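You operate a simulated robot arm through the tools that you are given. There is no shell and no other tool. Be economical: measure what you need, move in short steps, check, and stop when the job is done.

Carry out the task below with a simulated robot arm. There is one attempt and no reset: what you move stays moved.

## Task
Grind the grain in the crusher on the Coarse setting.
Fine: brass ball lever to Coarse, yellow tub on the ring under the chute, zinc chute down, turn the iron wheel till all the meal is in the yellow tub, then zinc chute up; the red guard stays shut.

Only the result counts: the job must be done as asked and must still hold three seconds after the hand-in. Knocking over, shifting, dropping, spilling or breaking anything else fails it.

## Robot
A 7-joint arm with a two-finger parallel gripper, fixed in place. Base frame: the origin is at the foot of the arm, x ahead of it, y to its left, z up. Lengths are in m, angles in rad, forces in N, time in s.
With the tool pointing down near the work surface it reaches from about 0.28 to 0.68 m from the base axis. Its first joint turns from -1.152 to 1.152 rad. Payload 1.57 kg.
The TCP is the grasp point between the finger pads, 0.03 m short of the fingertips. In the tool frame z runs along the fingers and y along their closing line. The gripper opens to 0.11 m. The fingers are 0.024 m wide and 0.012 m thick; the gripper's body (0.048 by 0.112 m) begins 0.078 m behind the TCP.
Orientation is told as [roll, pitch, yaw] about the base's x, y, z axes, in that order, counted from this pose: with the fingers straight down and closing along the base's y, the tool's x points along the base's -x, its y along +y and its z along -z.

## Interface
- The arm moves only by the tool nudge_tool. Its argument "series" is a list that holds one entry, the list of rows, each a list of 7 numbers: the shift along the base's x, y, z in units of 20 mm (1.0 is 20 mm), then the turn, a rotation vector about the base's x, y, z in units of 8 degrees (1.0 is 8 degrees), then the closure, from 0 (fully open) to 1 (shut). In form: [[[dx, dy, dz, ax, ay, az, claw], ...]]. A call has 1 to 12 rows; each row shifts and turns the commanded pose from where the row before left it. A call with a number of a shift or a turn outside -1 to 1 is refused whole. Rows are played at 5 a second. More than 0.05 m and 0.15 rad between two rows, or a gripper value outside its range, and nothing of the call is played. A pose out of reach is approached as far as the arm can. The call stops where the force on the tool passes 90 N (or 10 N more than at its start, if that is more) or the arm is blocked; 0.2 s more then pass. The fingers move at their own pace (about 0.108 m/s each) and stop on an object; they squeeze with about 37 N. The grip force told is the motor's: it shows also when the fingers shut on nothing. Time passes only in rows, and 0.2 s behind the last, so rows that do not move let the fingers close. It gives the time, the measured TCP pose, the force on the tool (base axes), the opening and the grip force at its end, in the units of the frame above (readings bear some noise), and new pictures: "show" is both (left out), scene, wrist or none.
- Cameras (640 x 400 px; columns grow to the right, rows downward): "scene" is fixed at [0.1819, -0.411, 1.3878]; the picture's right is [0.53, -0.85, 0.00], its down [-0.65, -0.41, -0.64] and it looks along [0.54, 0.34, -0.77] (base axes); focal length 268 px, centre (320, 200). "wrist" rides on the gripper at [-0.036, 0, -0.08] in the tool frame; the picture's right is [0.00, -1.00, 0.00], its down [0.97, 0.00, -0.24] and it looks along [0.24, 0.00, 0.97] (tool axes); focal length 218 px, centre (320, 200). There is no depth. A picture from a camera that has moved, and an enlarged one, comes with that camera's place and axes in the base frame and with its lens. The place of the scene camera against the robot may be out by one fixed shift of up to 0.018 m in any direction.
- inspect(camera, box): a new picture of the part [left, top, right, bottom] of that camera's present view, enlarged. It takes no simulated time.
- finish_job(): hands the job in; it is judged then, once.

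Go step by step. Nothing tells you positions but the pictures and the camera data: compare them with the known pose of the tool, close in by small moves and look again before you grip or let go. The budget is 120 turns and 150 pictures, counting those below and the enlarged ones. Unless the task says otherwise, let go and move clear before handing in, and close with one line.

The tools are called as a command line: name --argument value ..., lists and objects as JSON in quotes. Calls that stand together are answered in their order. nudge_tool: Moves the arm, as the interface text tells. Its arguments: {"type":"object","properties":{"series":{"type":"array","items":{"type":"array","items":{"type":"array","items":{"type":"number"}}}},"show":{"type":"string","enum":["both","scene","wrist","none"]}},"required":["series"]} The other tools are called the same way: inspect (camera, box) takes an enlarged picture of a part of a camera's view; finish_job () hands the job in.

At the start:

```text
clock: 0.0
ee_pos: [0.4384, -0.1169, 1.1335]
tcp_rot: [-0.001, 0.0, 0.001]
ft_force: [-0.5, 0.4, 0.6]
grip_width: 0.11
finger_force: 0.0
```

scene: 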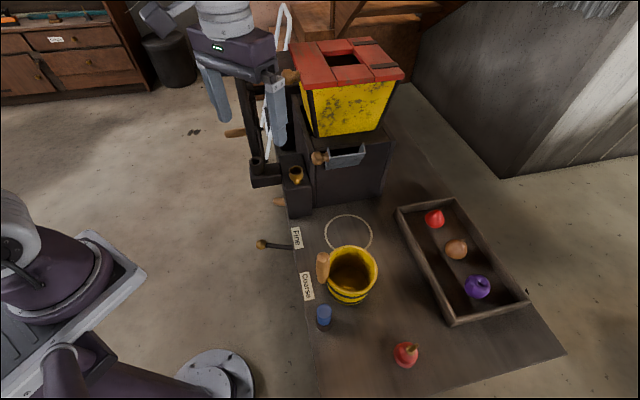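
wrist: 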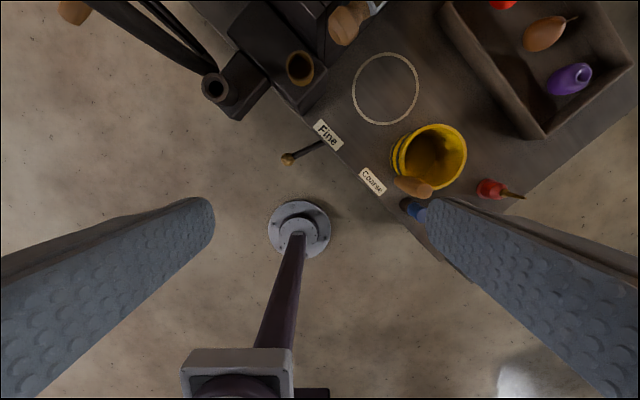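

I see the crusher with red guard at the top, a yellow tub near the ring, a brass ball lever between the Fine and Coarse labels, and a wheel on the left side. I'll enlarge the details first.

inspect --camera "scene" --box '[220, 20, 420, 220]'

inspect --camera "scene" --box '[240, 180, 440, 360]'

inspect --camera "wrist" --box '[200, 0, 520, 220]'

```text
2.00 times, centred on (320, 120) of scene
camera zoom: at [0.1819, -0.411, 1.3878], right [0.53, -0.85, 0.0], down [-0.65, -0.41, -0.64], along [0.54, 0.34, -0.77], focal length 537 px, centre (320, 360)
```

zoom: 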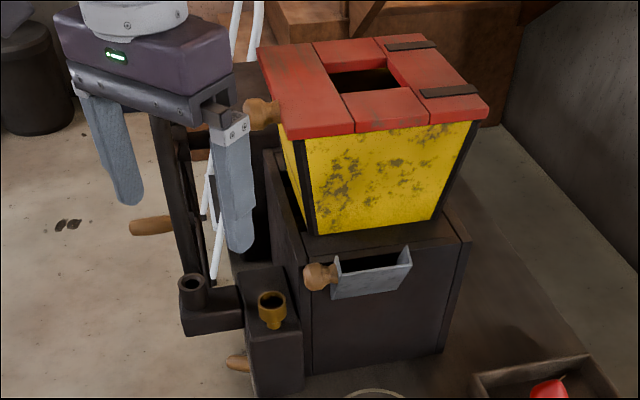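

```text
2.22 times, centred on (340, 270) of scene
camera zoom: at [0.1819, -0.411, 1.3878], right [0.53, -0.85, 0.0], down [-0.65, -0.41, -0.64], along [0.54, 0.34, -0.77], focal length 596 px, centre (276, 44)
```

zoom: 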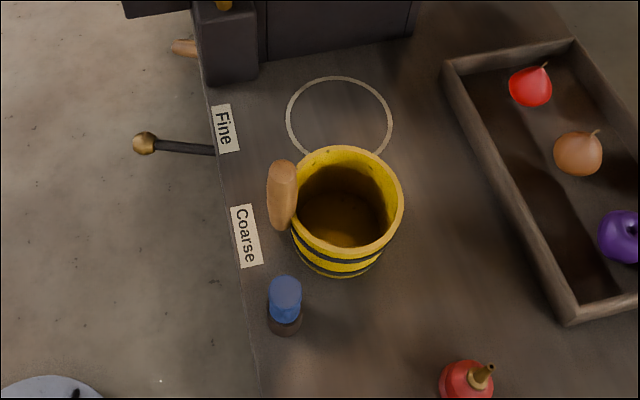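

```text
1.82 times, centred on (360, 110) of wrist
camera zoom: at [0.4756, -0.1188, 1.2131], right [0.0, -1.0, 0.0], down [-0.97, 0.0, 0.24], along [-0.24, 0.0, -0.97], focal length 397 px, centre (247, 364)
```

zoom: 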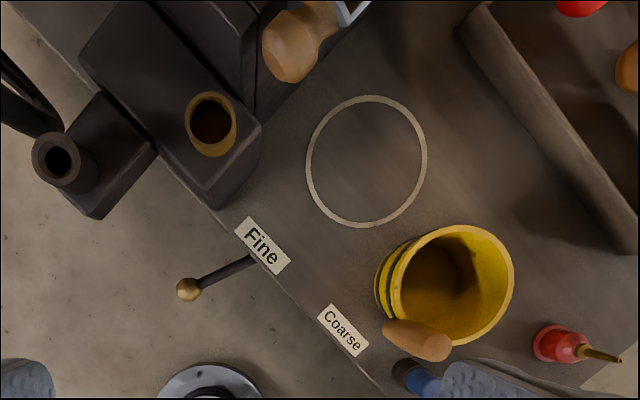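

The ring is at about (0.598, -0.258), the tub at about (0.457, -0.338) and the lever's brass knob at about (0.442, -0.036, 0.65), with the table edge running at 45°. I'll close the fingers, turn the tool by -45° and come down above the Fine side of the lever.

nudge_tool --series '[[[0.15, 0.5, -1, 0, 0, -0.47, 1], [0.15, 0.5, -1, 0, 0, -0.47, 1], [0.15, 0.5, -1, 0, 0, -0.47, 1], [0.15, 0.5, -1, 0, 0, -0.47, 1], [0.15, 0.5, -1, 0, 0, -0.47, 1], [0.15, 0.5, -1, 0, 0, -0.47, 1], [0.15, 0.5, -1, 0, 0, -0.47, 1], [0.15, 0.5, -1, 0, 0, -0.47, 1], [0.15, 0.5, -1, 0, 0, -0.47, 1], [0.15, 0.5, -1, 0, 0, -0.47, 1], [0.1, 0.4, -1, 0, 0, -0.47, 1], [0.1, 0.4, -1, 0, 0, -0.47, 1]]]'

```text
clock: 2.6
ee_pos: [0.4726, -0.0015, 0.8924]
tcp_rot: [-0.001, -0.001, -0.79]
ft_force: [0.1, -0.8, -0.2]
grip_width: 0.0
finger_force: 21.2
camera wrist: at [0.4992, -0.0292, 0.9723], right [-0.71, -0.71, 0.0], down [-0.68, 0.69, 0.24], along [-0.17, 0.17, -0.97], focal length 218 px, centre (320, 200)
```

scene: 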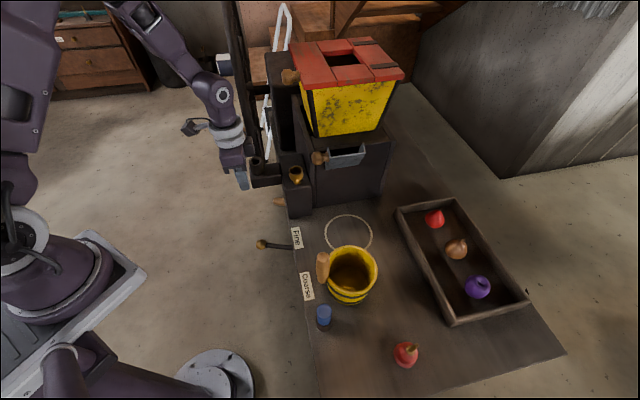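
wrist: 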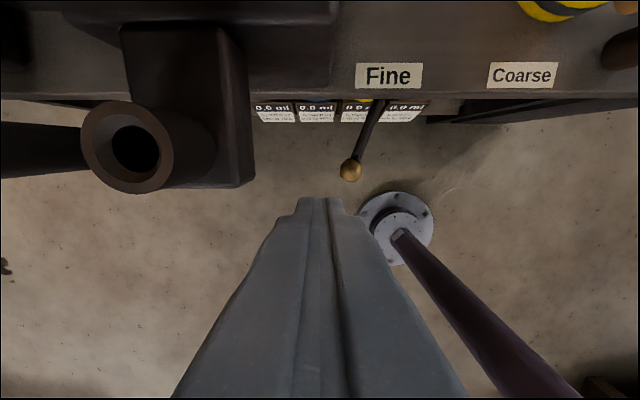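

The knob reads (0.443, -0.037, 0.65) from here as well. The block with the tube is close on the left, so I'll straddle the lever with part-open fingers instead, and come down over it.

nudge_tool --series '[[[-0.37, -0.73, 0, 0, 0, 0, 0.55], [-0.37, -0.73, 0, 0, 0, 0, 0.55], [-0.36, -0.74, 0, 0, 0, 0, 0.55], [0, 0, -1, 0, 0, 0, 0.55], [0, 0, -1, 0, 0, 0, 0.55], [0, 0, -1, 0, 0, 0, 0.55], [0, 0, -1, 0, 0, 0, 0.55], [0, 0, -1, 0, 0, 0, 0.55], [0, 0, -1, 0, 0, 0, 0.55], [0, 0, -1, 0, 0, 0, 0.55], [0, 0, -1, 0, 0, 0, 0.55]]]'

```text
clock: 5.0
ee_pos: [0.4489, -0.0457, 0.7326]
tcp_rot: [-0.001, 0.001, -0.788]
ft_force: [0.0, 0.2, 0.3]
grip_width: 0.0495
finger_force: 0.1
camera wrist: at [0.477, -0.0732, 0.8132], right [-0.71, -0.71, 0.0], down [-0.68, 0.69, 0.24], along [-0.17, 0.17, -0.97], focal length 218 px, centre (320, 200)
```

scene: 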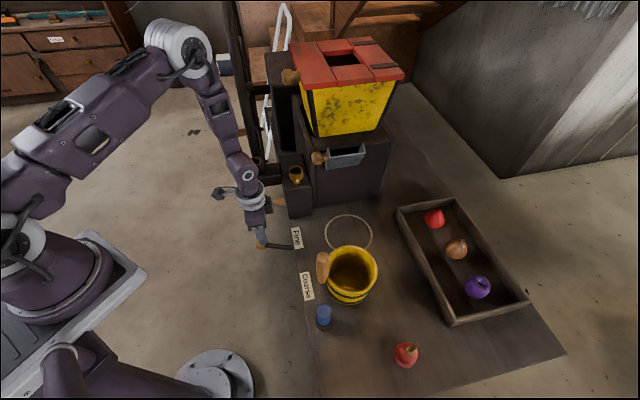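
wrist: 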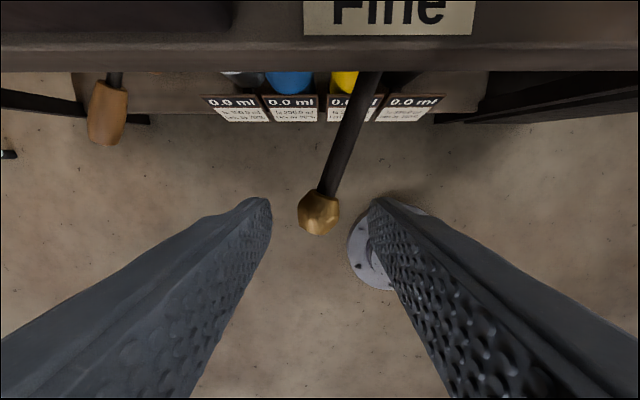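

The lever lies between the fingers. I'll go down the last bit.

nudge_tool --series '[[[0, 0, -1, 0, 0, 0, 0.55], [0, 0, -1, 0, 0, 0, 0.55], [0, 0, -1, 0, 0, 0, 0.55], [0, 0, -0.7, 0, 0, 0, 0.55]]]' --show "wrist"

```text
clock: 6.0
ee_pos: [0.4501, -0.0439, 0.6601]
tcp_rot: [0.0, -0.001, -0.788]
ft_force: [-0.2, 0.5, 0.5]
grip_width: 0.0493
finger_force: 0.1
camera wrist: at [0.4773, -0.0717, 0.7395], right [-0.71, -0.71, 0.0], down [-0.69, 0.69, 0.24], along [-0.17, 0.17, -0.97], focal length 218 px, centre (320, 200)
```

wrist: 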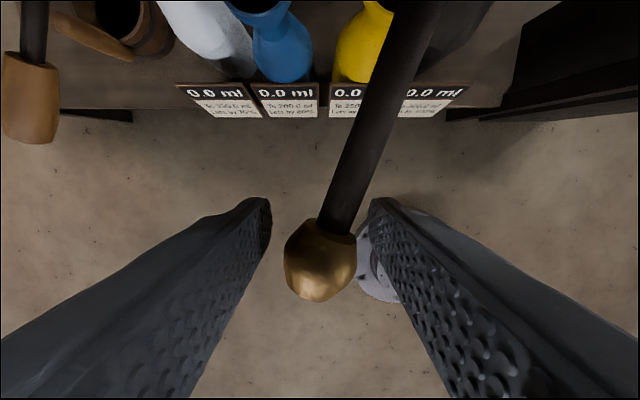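

The lever is between the fingers at pad height. I'll push it towards Coarse along the table edge.

nudge_tool --series '[[[0, 0, -0.5, 0, 0, 0, 0.55], [-0.5, -0.5, 0, 0, 0, 0, 0.55], [-0.5, -0.5, 0, 0, 0, 0, 0.55], [-0.5, -0.5, 0, 0, 0, 0, 0.55], [-0.5, -0.5, 0, 0, 0, 0, 0.55], [-0.5, -0.5, 0, 0, 0, 0, 0.55]]]'

```text
clock: 7.4
ee_pos: [0.4006, -0.0944, 0.6515]
tcp_rot: [0.0, -0.001, -0.786]
ft_force: [1.2, 0.3, 0.0]
grip_width: 0.0502
finger_force: 0.4
camera wrist: at [0.4279, -0.122, 0.7308], right [-0.71, -0.71, 0.0], down [-0.69, 0.69, 0.24], along [-0.17, 0.17, -0.97], focal length 218 px, centre (320, 200)
```

scene: 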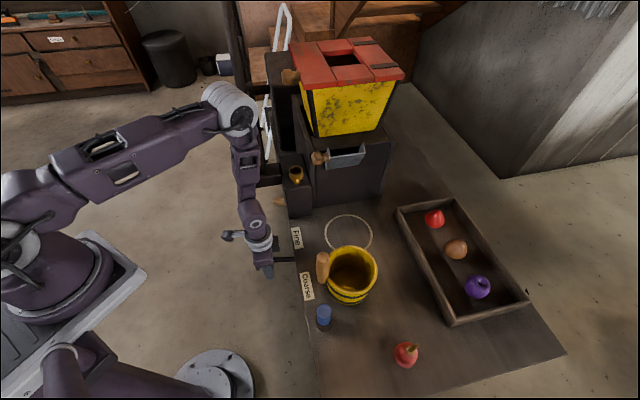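
wrist: 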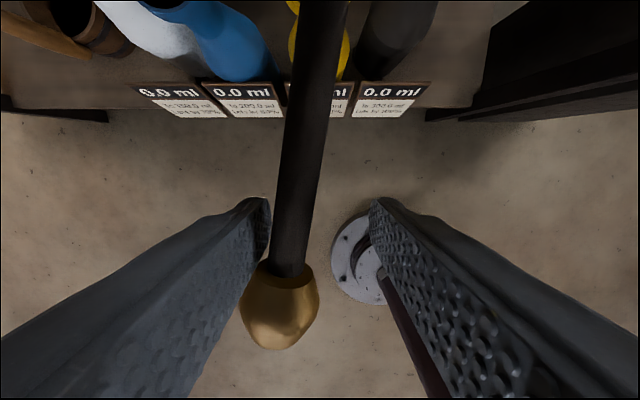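

The lever swings easily, so I'll continue.

nudge_tool --series '[[[-0.5, -0.5, 0, 0, 0, 0, 0.55], [-0.5, -0.5, 0, 0, 0, 0, 0.55], [-0.5, -0.5, 0, 0, 0, 0, 0.55], [-0.5, -0.5, 0, 0, 0, 0, 0.55]]]'

```text
clock: 8.4
ee_pos: [0.3596, -0.1363, 0.6503]
tcp_rot: [0.001, 0.0, -0.788]
ft_force: [1.7, -0.5, 0.9]
grip_width: 0.0506
finger_force: 0.7
camera wrist: at [0.387, -0.1622, 0.7295], right [-0.71, -0.71, 0.0], down [-0.69, 0.69, 0.24], along [-0.17, 0.17, -0.97], focal length 218 px, centre (320, 200)
```

scene: 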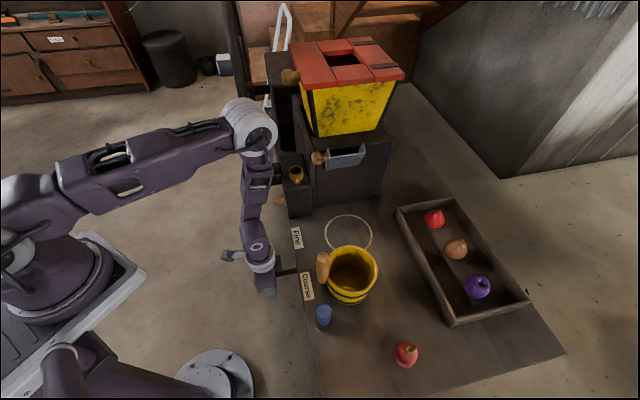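
wrist: 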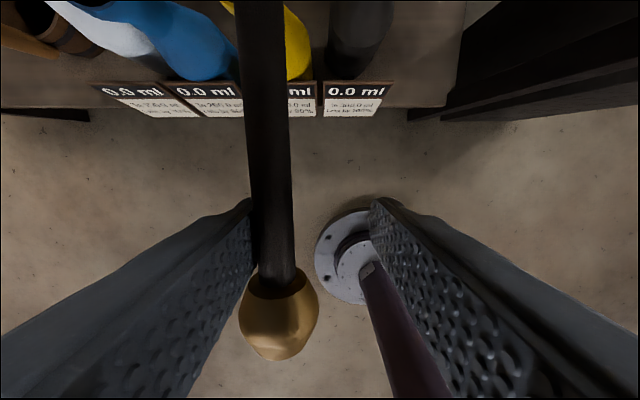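

It's about mid-travel, near perpendicular to the edge. I'll carry on.

nudge_tool --series '[[[-0.5, -0.5, 0, 0, 0, 0, 0.55], [-0.5, -0.5, 0, 0, 0, 0, 0.55], [-0.5, -0.5, 0, 0, 0, 0, 0.55], [-0.5, -0.5, 0, 0, 0, 0, 0.55]]]'

```text
clock: 9.4
ee_pos: [0.3203, -0.1746, 0.6493]
tcp_rot: [0.0, 0.0, -0.786]
ft_force: [0.7, 1.0, 0.6]
grip_width: 0.0501
finger_force: 0.4
camera wrist: at [0.3474, -0.2021, 0.7285], right [-0.71, -0.71, 0.0], down [-0.68, 0.69, 0.24], along [-0.17, 0.17, -0.97], focal length 218 px, centre (320, 200)
```

scene: 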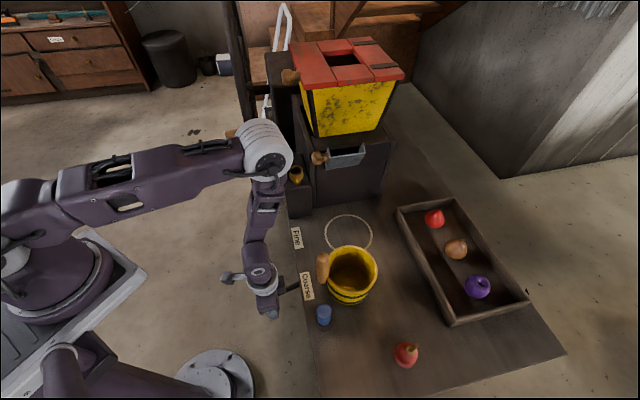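
wrist: 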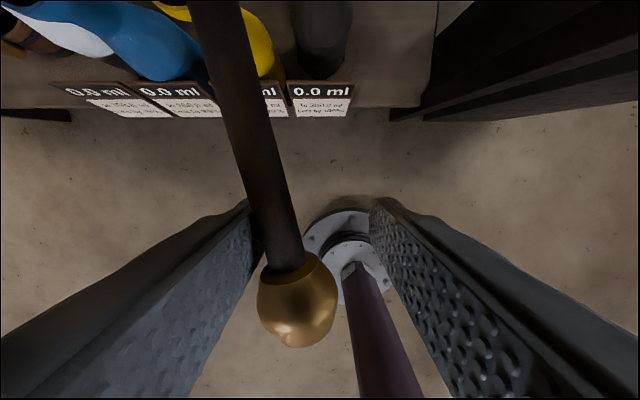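

No stop felt yet, so I'll keep pushing in small steps.

nudge_tool --series '[[[-0.4, -0.4, 0, 0, 0, 0, 0.55], [-0.4, -0.4, 0, 0, 0, 0, 0.55], [-0.4, -0.4, 0, 0, 0, 0, 0.55], [-0.3, -0.3, 0, 0, 0, 0, 0.55]]]'

```text
clock: 10.4
ee_pos: [0.2907, -0.2044, 0.6501]
tcp_rot: [0.001, 0.0, -0.786]
ft_force: [9.7, 6.9, -4.7]
grip_width: 0.0593
finger_force: 6.0
camera wrist: at [0.3179, -0.2315, 0.729], right [-0.71, -0.71, 0.0], down [-0.69, 0.69, 0.24], along [-0.17, 0.17, -0.97], focal length 218 px, centre (320, 200)
```

scene: 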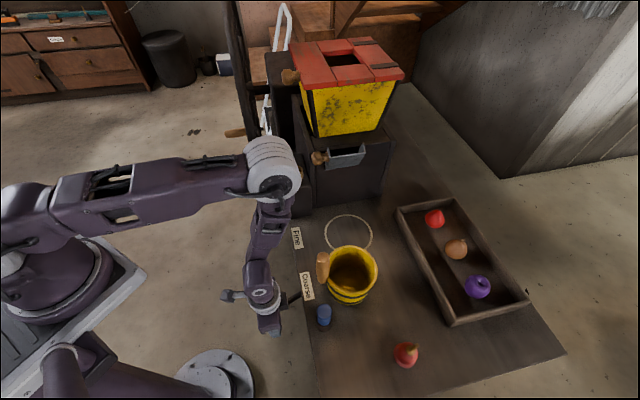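
wrist: 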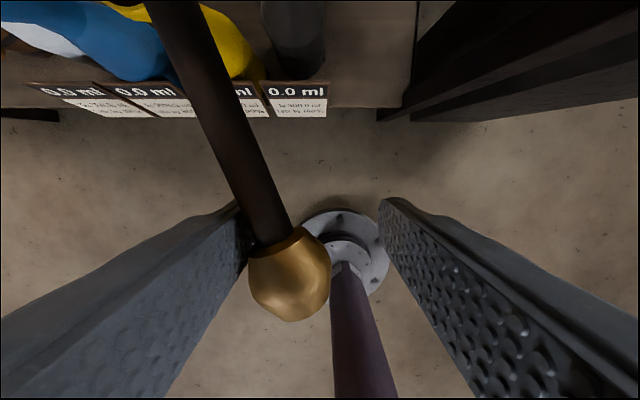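

The force has risen and the finger is giving way, so the lever is at its Coarse stop. I'll back off slightly, rise clear and look.

nudge_tool --series '[[[-0.15, -0.15, 0, 0, 0, 0, 0.55], [0.5, 0.5, 0, 0, 0, 0, 0.55], [0, 0, 1, 0, 0, 0, 0.55], [0, 0, 1, 0, 0, 0, 0.55], [0, 0, 1, 0, 0, 0, 0.55], [0, 0, 1, 0, 0, 0, 0.55], [0, 0, 1, 0, 0, 0, 0.4], [0, 0, 1, 0, 0, 0, 0.4], [0, 0, 1, 0, 0, 0, 0.4], [0, 0, 1, 0, 0, 0, 0.4], [0, 0, 1, 0, 0, 0, 0.4], [0, 0, 1, 0, 0, 0, 0.4]]]'

```text
clock: 13.0
ee_pos: [0.2953, -0.1979, 0.8496]
tcp_rot: [-0.001, 0.0, -0.788]
ft_force: [-0.1, 0.5, -0.6]
grip_width: 0.0661
finger_force: 0.1
camera wrist: at [0.3226, -0.2251, 0.9294], right [-0.71, -0.71, 0.0], down [-0.69, 0.69, 0.24], along [-0.17, 0.17, -0.97], focal length 218 px, centre (320, 200)
```

scene: 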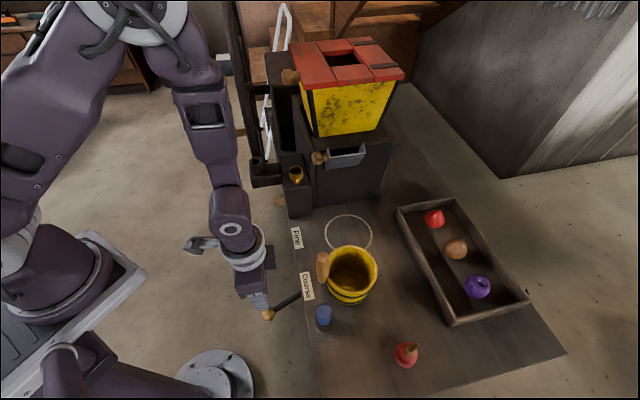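
wrist: 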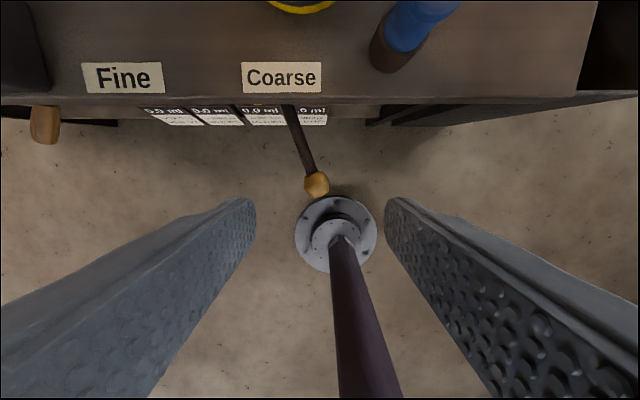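

The lever arm now lies at the Coarse label. Next I'll rise above the tub and look at its handle.

nudge_tool --series '[[[0.2, -0.2, 1, 0, 0, 0, 0], [0.2, -0.2, 1, 0, 0, 0, 0], [0.5, -0.5, 1, 0, 0, 0, 0], [1, -0.8, 1, 0, 0, 0, 0], [1, -0.8, 1, 0, 0, 0, 0], [1, -0.8, 1, 0, 0, 0, 0], [1, -0.8, 0, 0, 0, 0, 0], [1, -0.5, 0, 0, 0, 0, 0]]]'

```text
clock: 14.8
ee_pos: [0.4163, -0.2888, 0.9697]
tcp_rot: [-0.001, 0.002, -0.786]
ft_force: [0.8, -0.8, -0.1]
grip_width: 0.1101
finger_force: 0.2
camera wrist: at [0.443, -0.3166, 1.049], right [-0.71, -0.71, 0.0], down [-0.68, 0.69, 0.24], along [-0.17, 0.17, -0.97], focal length 218 px, centre (320, 200)
```

scene: 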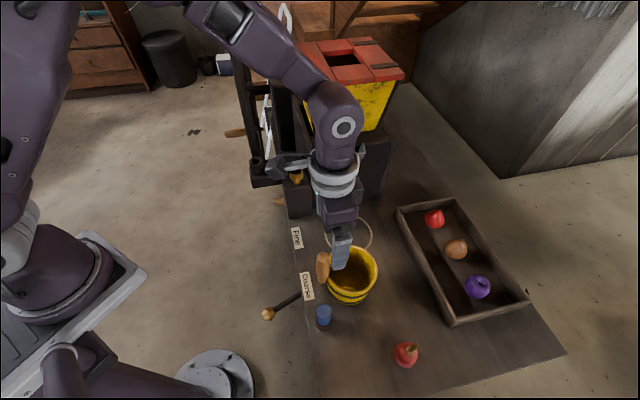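
wrist: 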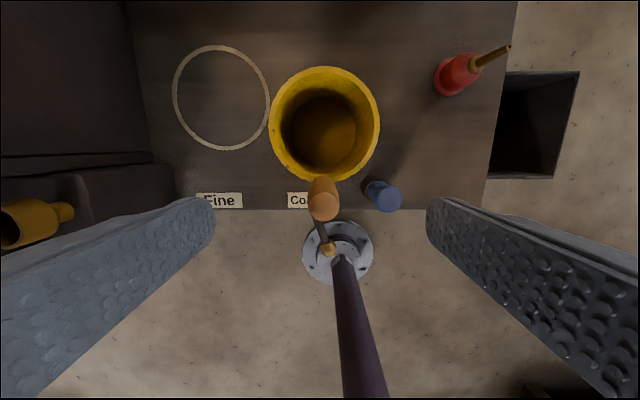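

inspect --camera "wrist" --box '[240, 50, 420, 240]'

inspect --camera "scene" --box '[290, 220, 400, 320]'

```text
2.11 times, centred on (330, 145) of wrist
camera zoom: at [0.443, -0.3166, 1.049], right [-0.71, -0.71, 0.0], down [-0.68, 0.69, 0.24], along [-0.17, 0.17, -0.97], focal length 460 px, centre (299, 316)
```

zoom: 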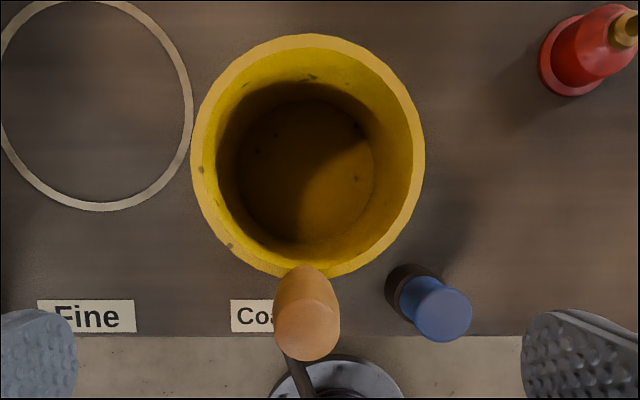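

```text
4.00 times, centred on (345, 270) of scene
camera zoom: at [0.1819, -0.411, 1.3878], right [0.53, -0.85, 0.0], down [-0.65, -0.41, -0.64], along [0.54, 0.34, -0.77], focal length 1074 px, centre (220, -80)
```

zoom: 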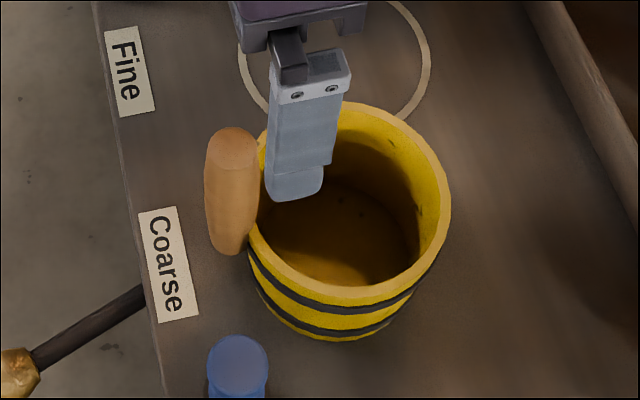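

The tub's handle is an upright wooden grip at about (0.405, -0.283), with its top near z = 0.87, on the side away from the tray. I'll narrow the fingers and come down above it to check alignment.

nudge_tool --series '[[[-0.36, 0.22, 0, 0, 0, 0, 0.4], [-0.36, 0.22, 0, 0, 0, 0, 0.4], [0, 0, -1, 0, 0, 0, 0.4], [0, 0, -0.7, 0, 0, 0, 0.4], [0, 0, 0, 0, 0, 0, 0.4]]]'

```text
clock: 16.0
ee_pos: [0.3991, -0.2796, 0.9345]
tcp_rot: [-0.002, 0.001, -0.786]
ft_force: [-0.2, -0.9, -0.5]
grip_width: 0.0659
finger_force: 0.0
camera wrist: at [0.4275, -0.3074, 1.0148], right [-0.71, -0.71, 0.0], down [-0.69, 0.69, 0.24], along [-0.17, 0.17, -0.97], focal length 218 px, centre (320, 200)
```

scene: 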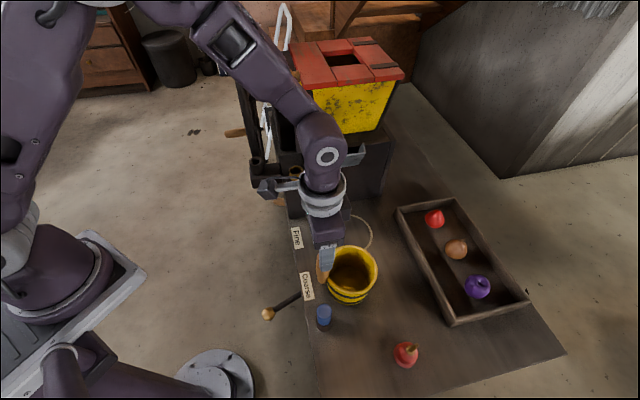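
wrist: 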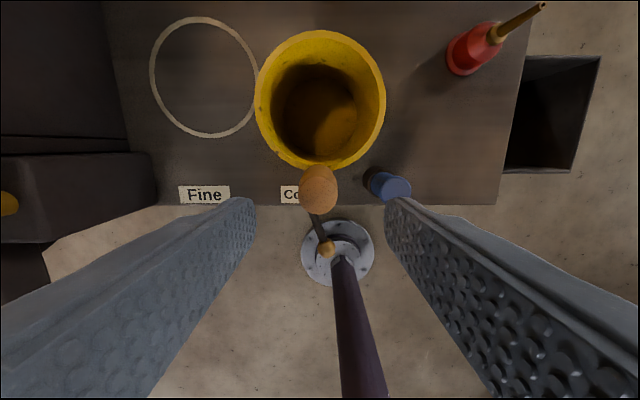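

The handle is centred between the fingers and about 6 mm inward of the tool. I'll go down to grip height.

nudge_tool --series '[[[0.12, -0.12, -1, 0, 0, 0, 0.4], [0, 0, -1, 0, 0, 0, 0.4], [0, 0, -1, 0, 0, 0, 0.4], [0, 0, -0.9, 0, 0, 0, 0.4], [0, 0, -0.7, 0, 0, 0, 0.4]]]'

```text
clock: 17.2
ee_pos: [0.4018, -0.2844, 0.8434]
tcp_rot: [0.0, 0.0, -0.787]
ft_force: [0.3, 0.0, 0.2]
grip_width: 0.0659
finger_force: 0.0
camera wrist: at [0.4296, -0.3106, 0.9225], right [-0.71, -0.71, 0.0], down [-0.69, 0.69, 0.24], along [-0.17, 0.17, -0.97], focal length 218 px, centre (320, 200)
```

scene: 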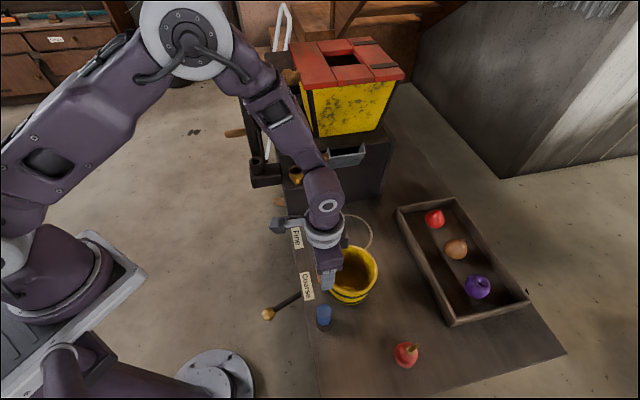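
wrist: 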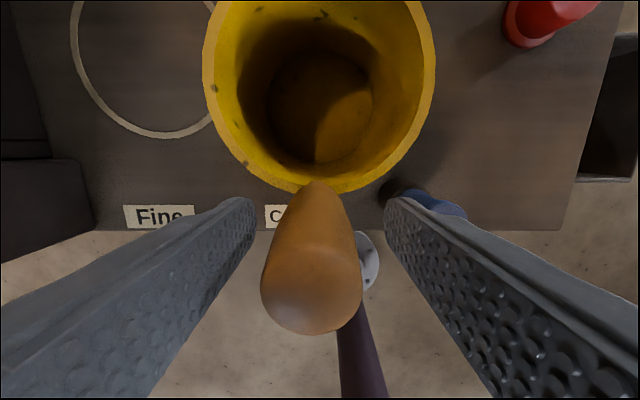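

The handle is centred between the fingers with fingertips just above the rim. I'll grip and lift a little.

nudge_tool --series '[[[0, 0, -0.2, 0, 0, 0, 0.4], [0, 0, 0, 0, 0, 0, 0.9], [0, 0, 0, 0, 0, 0, 1], [0, 0, 0, 0, 0, 0, 1], [0, 0, 0, 0, 0, 0, 1], [0, 0, 0.4, 0, 0, 0, 1], [0, 0, 0.5, 0, 0, 0, 1], [0, 0, 0, 0, 0, 0, 1]]]'

```text
clock: 19.0
ee_pos: [0.4033, -0.2843, 0.8584]
tcp_rot: [0.001, 0.0, -0.786]
ft_force: [-0.2, 0.5, -3.5]
grip_width: 0.0303
finger_force: 36.8
camera wrist: at [0.4304, -0.3112, 0.9374], right [-0.71, -0.71, 0.0], down [-0.68, 0.69, 0.24], along [-0.17, 0.17, -0.97], focal length 218 px, centre (320, 200)
```

scene: 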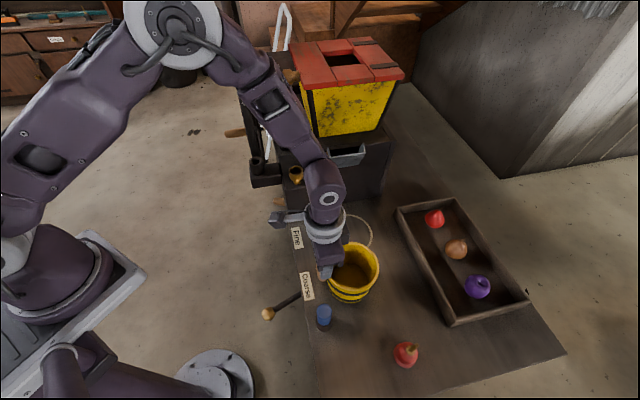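
wrist: 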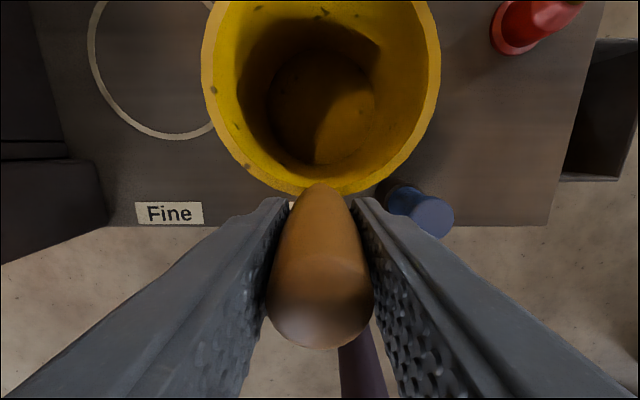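

The tub (about 0.36 kg) hangs steadily. I'll carry it towards the ring, turning +90° so that the handle ends up away from the crusher and clear of the chute.

nudge_tool --series '[[[0.6, -0.1, 0.5, 0, 0, 0.94, 1], [0.6, -0.1, 0.5, 0, 0, 0.94, 1], [0.6, -0.1, 0, 0, 0, 0.94, 1], [0.6, -0.1, 0, 0, 0, 0.94, 1], [0.6, -0.1, 0, 0, 0, 0.94, 1], [0.6, -0.1, 0, 0, 0, 0.94, 1], [0.6, -0.1, 0, 0, 0, 0.94, 1], [0.6, -0.1, 0, 0, 0, 0.94, 1], [0.6, -0.1, 0, 0, 0, 0.94, 1], [0.6, -0.1, 0, 0, 0, 0.94, 1], [0.6, -0.1, 0, 0, 0, 0.93, 1], [0.6, -0.1, 0, 0, 0, 0.93, 1]]]'

```text
clock: 21.6
ee_pos: [0.5462, -0.3073, 0.8782]
tcp_rot: [0.002, 0.0, 0.787]
ft_force: [-0.3, 0.6, -3.9]
grip_width: 0.0305
finger_force: 37.2
camera wrist: at [0.5748, -0.2839, 0.9573], right [0.71, -0.71, 0.0], down [-0.69, -0.69, 0.24], along [-0.17, -0.17, -0.97], focal length 218 px, centre (320, 200)
```

scene: 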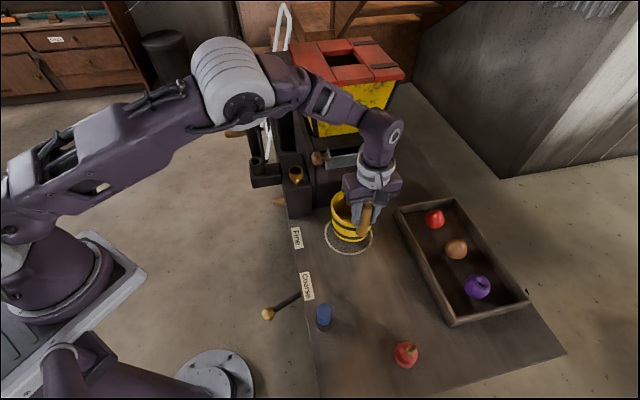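
wrist: 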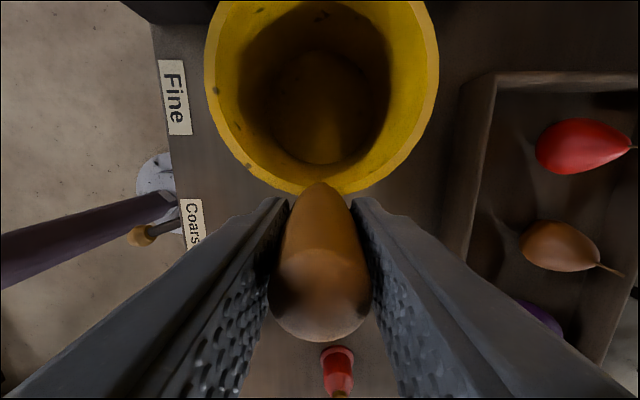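

The tub hovers over the ring. I'll lower it to just above the table and check the centring.

nudge_tool --series '[[[0, 0, -0.8, 0, 0, 0, 1], [0, 0, -0.75, 0, 0, 0, 1]]]' --show "none"

inspect --camera "scene" --box '[295, 150, 405, 260]'

```text
clock: 22.2
ee_pos: [0.5484, -0.3093, 0.8457]
tcp_rot: [0.002, -0.001, 0.786]
ft_force: [0.1, -0.4, -4.0]
grip_width: 0.0302
finger_force: 36.7
```

```text
3.64 times, centred on (350, 205) of scene
camera zoom: at [0.182, -0.411, 1.3878], right [0.53, -0.85, 0.0], down [-0.65, -0.41, -0.64], along [0.54, 0.34, -0.77], focal length 976 px, centre (211, 182)
```

zoom: 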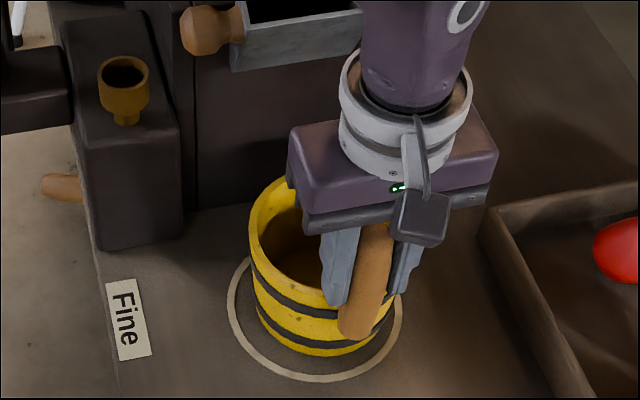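

The tub sits nearly central over the ring, about 5 mm off to the right. I'll correct that, set it down and let go.

nudge_tool --series '[[[-0.12, 0.2, 0, 0, 0, 0, 1], [0, 0, -0.32, 0, 0, 0, 1], [0, 0, 0, 0, 0, 0, 1]]]' --show "none"

inspect --camera "scene" --box '[295, 150, 405, 260]'

```text
clock: 23.0
ee_pos: [0.545, -0.3046, 0.8408]
tcp_rot: [-0.004, 0.0, 0.782]
ft_force: [-7.4, 2.4, 32.9]
grip_width: 0.0306
finger_force: 36.9
```

```text
3.64 times, centred on (350, 205) of scene
camera zoom: at [0.1812, -0.4106, 1.388], right [0.53, -0.85, 0.0], down [-0.65, -0.41, -0.64], along [0.54, 0.34, -0.77], focal length 976 px, centre (211, 182)
```

zoom: 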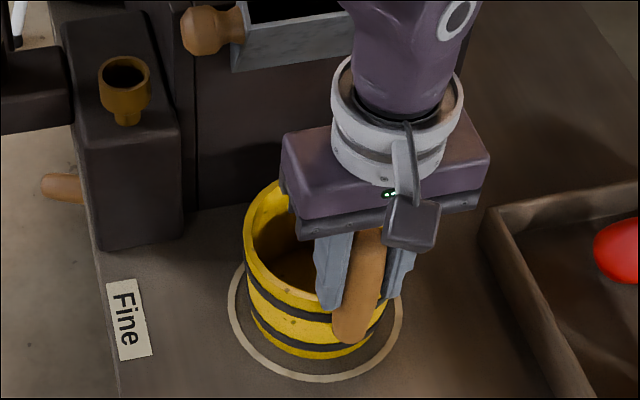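

The tub is down and centred in the ring. I'll ease off, open and rise.

nudge_tool --series '[[[0, 0, 0.15, 0, 0, 0, 1], [0, 0, 0, 0, 0, 0, 0.4], [0, 0, 0, 0, 0, 0, 0.4], [0, 0, 1, 0, 0, 0, 0.4], [0, 0, 1, 0, 0, 0, 0.4], [0, 0, 1, 0, 0, 0, 0.4], [0, 0, 1, 0, 0, 0, 0.4], [0, 0, 1, 0, 0, 0, 0.4], [-1, -1, 1, 0, 0, 0, 0.4], [-1, -1, 1, 0, 0, 0, 0.4], [-1, -1, 1, 0, 0, 0, 0.4], [-1, -1, 1, 0, 0, 0, 0.4]]]'

inspect --camera "scene" --box '[240, 40, 420, 260]'

inspect --camera "scene" --box '[290, 130, 400, 250]'

```text
clock: 25.6
ee_pos: [0.4632, -0.3845, 1.0235]
tcp_rot: [-0.001, -0.001, 0.784]
ft_force: [0.0, 0.0, 0.1]
grip_width: 0.066
finger_force: 0.1
camera wrist: at [0.4918, -0.3601, 1.1029], right [0.71, -0.71, 0.0], down [-0.69, -0.69, 0.24], along [-0.17, -0.17, -0.97], focal length 218 px, centre (320, 200)
```

scene: 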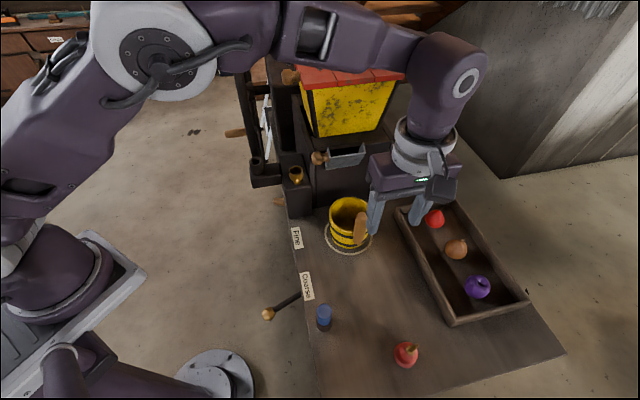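
wrist: 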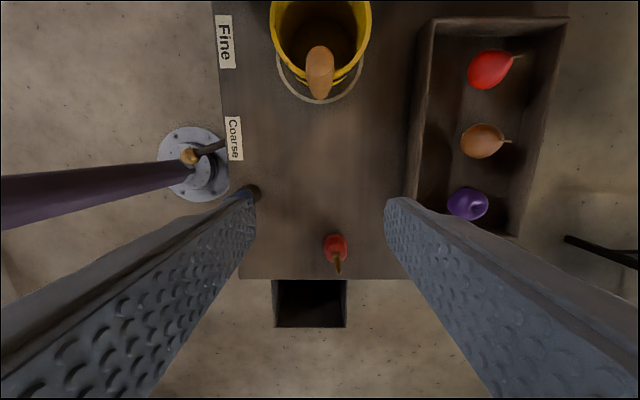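

```text
1.82 times, centred on (330, 150) of scene
camera zoom: at [0.1819, -0.4109, 1.3878], right [0.53, -0.85, 0.0], down [-0.65, -0.41, -0.64], along [0.54, 0.34, -0.77], focal length 488 px, centre (302, 291)
```

zoom: 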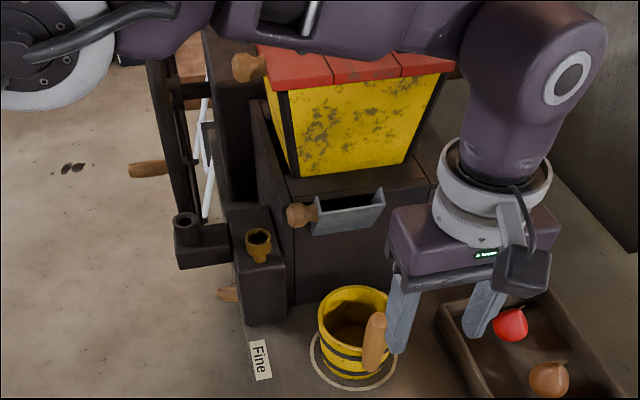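

```text
3.33 times, centred on (345, 190) of scene
camera zoom: at [0.1819, -0.4109, 1.3878], right [0.53, -0.85, 0.0], down [-0.65, -0.41, -0.64], along [0.54, 0.34, -0.77], focal length 895 px, centre (237, 233)
```

zoom: 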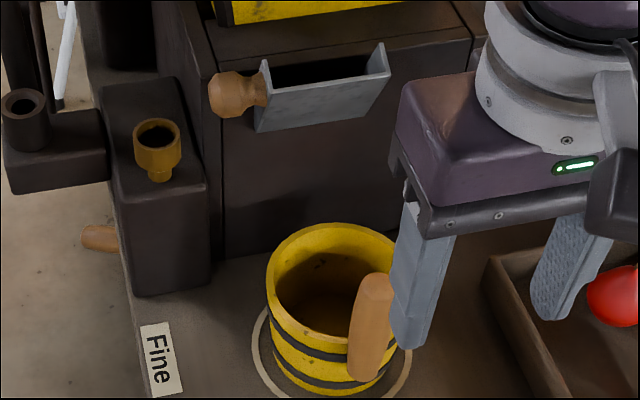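

The tub stands in the ring and the chute's wooden knob is at about (0.60, -0.145, 0.94). I'll turn the tool back to -45° and tilt it so I can see and grip the knob from in front, clear of the hopper.

nudge_tool --series '[[[0, 0.45, 0.2, 0, 0, -0.94, 0.4], [0, 0.45, 0.2, 0, 0, -0.94, 0.4], [0, 0.45, 0.2, 0, 0, -0.94, 0.4], [0, 0.45, 0.2, 0, 0, -0.94, 0.4], [0, 0.45, 0, 0, 0, -0.94, 0.4], [0, 0.45, 0, 0, 0, -0.94, 0.4], [0, 0.45, 0, 0, 0, -0.94, 0.4], [0, 0.45, 0, 0, 0, -0.94, 0.4], [0, 0.45, 0, 0, 0, -0.94, 0.4], [0, 0.45, 0, 0, 0, -0.94, 0.4], [0, 0.45, 0, 0, 0, -0.94, 0.4], [0, 0.45, 0, 0, 0, -0.91, 0.4]]]' --show "none"

nudge_tool --series '[[[0, 0, 0, 0.66, -0.66, 0, 0.4], [0, 0, 0, 0.66, -0.66, 0, 0.4], [0, 0, 0, 0.66, -0.66, 0, 0.4], [0, 0, 0, 0.66, -0.66, 0, 0.4], [0, 0, 0, 0.66, -0.66, 0, 0.4], [0, 0, 0, 0.66, -0.66, 0, 0.4]]]'

```text
clock: 28.2
ee_pos: [0.4639, -0.2749, 1.0394]
tcp_rot: [0.0, 0.0, -0.789]
ft_force: [-1.1, 0.1, -0.6]
grip_width: 0.0659
finger_force: 0.1
```

```text
clock: 29.6
ee_pos: [0.4641, -0.2749, 1.0394]
tcp_rot: [0.785, 0.001, -0.784]
ft_force: [0.0, 0.4, 0.2]
grip_width: 0.0661
finger_force: 0.2
camera wrist: at [0.4512, -0.3425, 1.0956], right [-0.5, -0.5, -0.71], down [-0.81, 0.57, 0.17], along [0.32, 0.65, -0.69], focal length 218 px, centre (320, 200)
```

scene: 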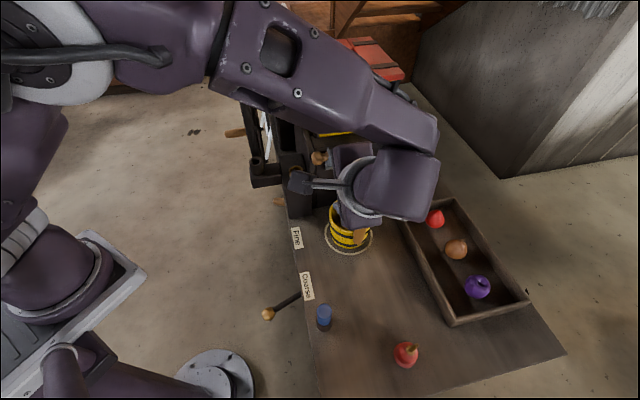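
wrist: 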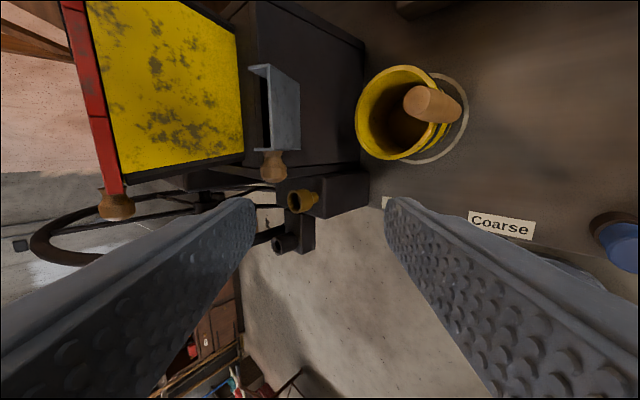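

inspect --camera "wrist" --box '[0, 140, 330, 300]'

inspect --camera "wrist" --box '[220, 40, 400, 230]'

```text
1.94 times, centred on (165, 220) of wrist
camera zoom: at [0.4512, -0.3425, 1.0956], right [-0.5, -0.5, -0.71], down [-0.81, 0.57, 0.17], along [0.32, 0.65, -0.69], focal length 423 px, centre (621, 161)
```

zoom: 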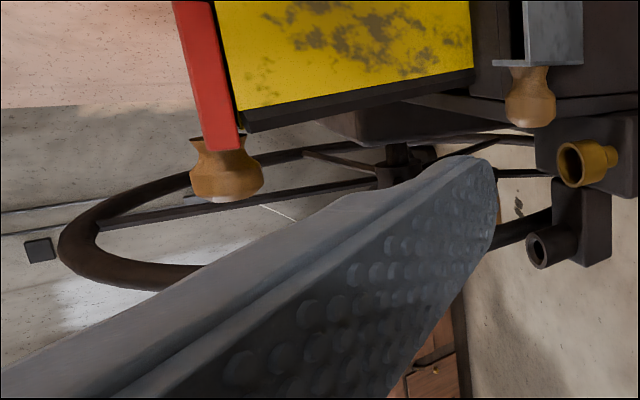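

```text
2.11 times, centred on (310, 135) of wrist
camera zoom: at [0.4512, -0.3425, 1.0956], right [-0.5, -0.5, -0.71], down [-0.81, 0.57, 0.17], along [0.32, 0.65, -0.69], focal length 460 px, centre (341, 337)
```

zoom: 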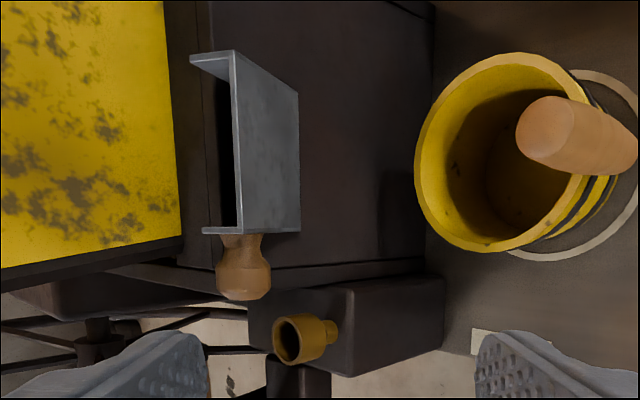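

The knob is at about (0.607, -0.145, 0.932), gripped easiest from its free end. I'll move to a standoff along the tool axis.

nudge_tool --series '[[[0.77, 0.8, -0.39, 0, 0, 0, 0.57], [0.77, 0.8, -0.39, 0, 0, 0, 0.57], [0.77, 0.8, -0.39, 0, 0, 0, 0.57], [0.77, 0.8, -0.39, 0, 0, 0, 0.57], [0.77, 0.8, -0.39, 0, 0, 0, 0.57], [0.77, 0.8, -0.39, 0, 0, 0, 0.57]]]'

inspect --camera "wrist" --box '[220, 100, 420, 300]'

```text
clock: 31.0
ee_pos: [0.5557, -0.1788, 0.9922]
tcp_rot: [0.783, 0.0, -0.785]
ft_force: [0.4, 0.7, -0.4]
grip_width: 0.047
finger_force: 0.0
camera wrist: at [0.5438, -0.2462, 1.0485], right [-0.5, -0.5, -0.7], down [-0.81, 0.57, 0.17], along [0.31, 0.65, -0.69], focal length 218 px, centre (320, 200)
```

scene: 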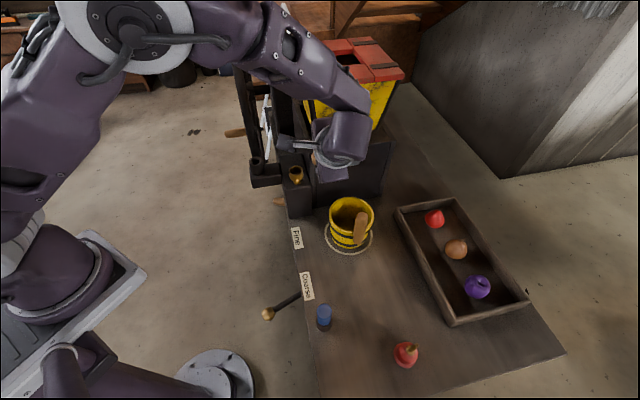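
wrist: 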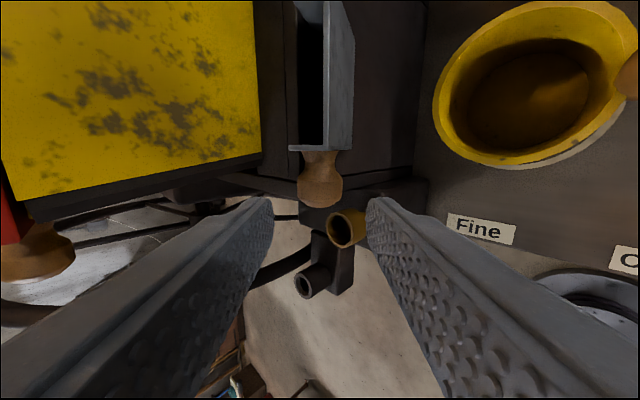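

```text
2.00 times, centred on (320, 200) of wrist
camera zoom: at [0.5438, -0.2462, 1.0485], right [-0.5, -0.5, -0.7], down [-0.81, 0.57, 0.17], along [0.31, 0.65, -0.69], focal length 436 px, centre (320, 200)
```

zoom: 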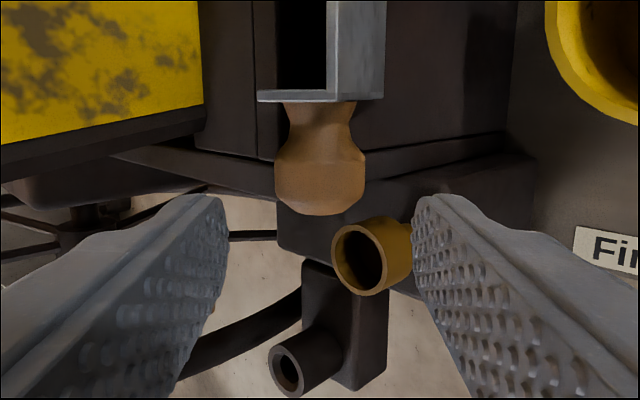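

The knob is centred between the fingers. I'll advance along the tool axis most of the way and check.

nudge_tool --series '[[[0.5, 0.5, -0.7, 0, 0, 0, 0.57], [0.5, 0.5, -0.7, 0, 0, 0, 0.57], [0.3, 0.3, -0.42, 0, 0, 0, 0.57]]]' --show "wrist"

```text
clock: 31.8
ee_pos: [0.5826, -0.1537, 0.9548]
tcp_rot: [0.782, 0.0, -0.785]
ft_force: [0.3, -0.5, -0.4]
grip_width: 0.0475
finger_force: 0.0
camera wrist: at [0.5707, -0.2202, 1.0123], right [-0.5, -0.5, -0.7], down [-0.81, 0.57, 0.17], along [0.31, 0.65, -0.69], focal length 218 px, centre (320, 200)
```

wrist: 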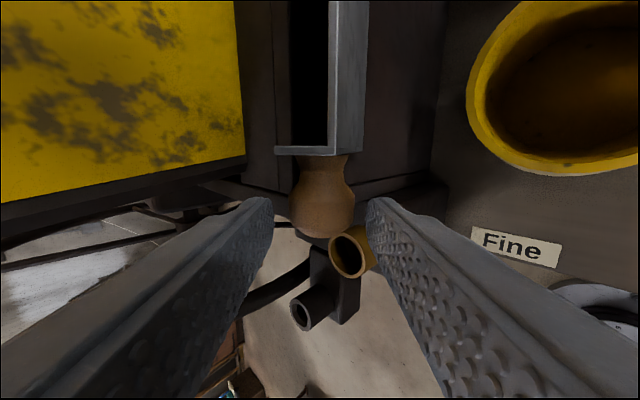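

Aligned. I'll advance 18 mm more and close.

nudge_tool --series '[[[0.45, 0.45, -0.64, 0, 0, 0, 0.57], [0, 0, 0, 0, 0, 0, 0.57], [0, 0, 0, 0, 0, 0, 1], [0, 0, 0, 0, 0, 0, 1], [0, 0, 0, 0, 0, 0, 1]]]'

```text
clock: 33.0
ee_pos: [0.5916, -0.1437, 0.9425]
tcp_rot: [0.78, 0.001, -0.786]
ft_force: [-2.1, -1.5, -11.9]
grip_width: 0.0333
finger_force: 41.7
camera wrist: at [0.5788, -0.2115, 0.9994], right [-0.5, -0.5, -0.7], down [-0.81, 0.57, 0.17], along [0.31, 0.65, -0.69], focal length 218 px, centre (320, 200)
```

scene: 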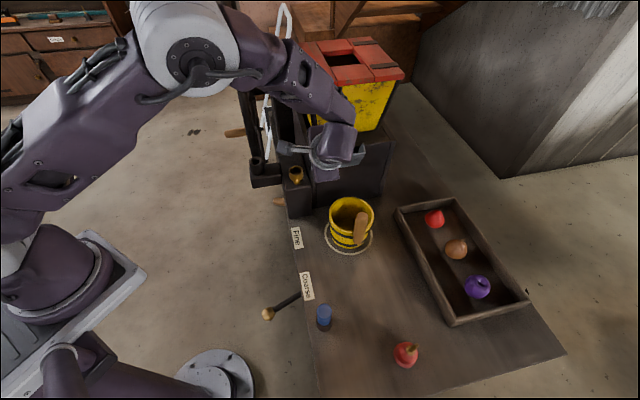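
wrist: 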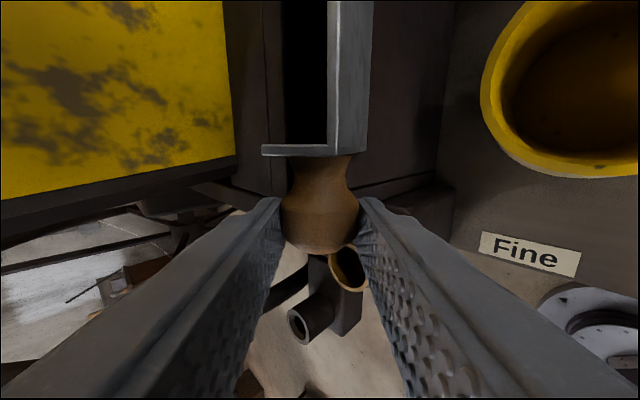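

Gripped (33 mm). I'll pull outwards along the presumed arc in small steps and watch the force.

nudge_tool --series '[[[-0.33, -0.33, -0.2, 0, 0, 0, 1], [-0.3, -0.3, -0.27, 0, 0, 0, 1]]]'

```text
clock: 33.6
ee_pos: [0.5792, -0.1572, 0.9347]
tcp_rot: [0.783, -0.001, -0.787]
ft_force: [1.3, -0.1, 3.5]
grip_width: 0.0321
finger_force: 41.0
camera wrist: at [0.5665, -0.2237, 0.9909], right [-0.5, -0.5, -0.71], down [-0.81, 0.57, 0.17], along [0.31, 0.65, -0.69], focal length 218 px, centre (320, 200)
```

scene: 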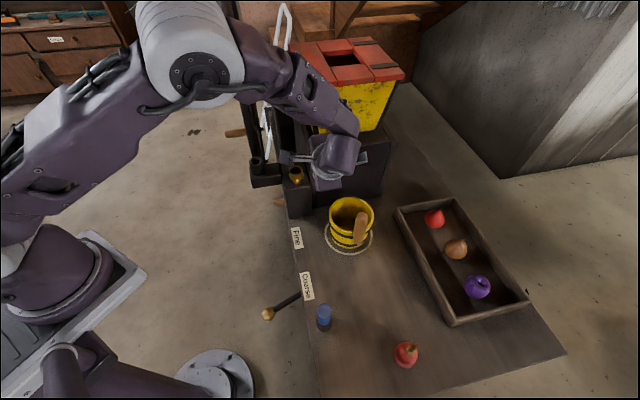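
wrist: 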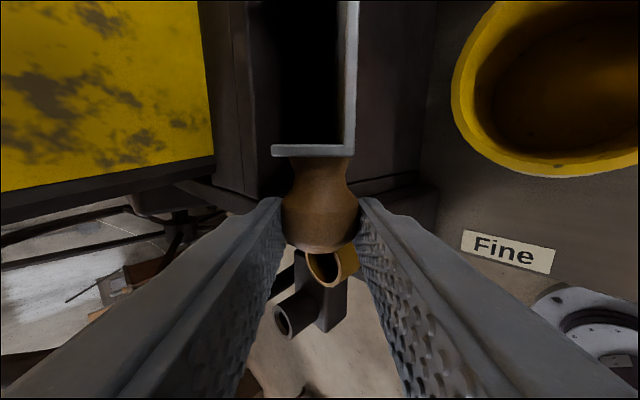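

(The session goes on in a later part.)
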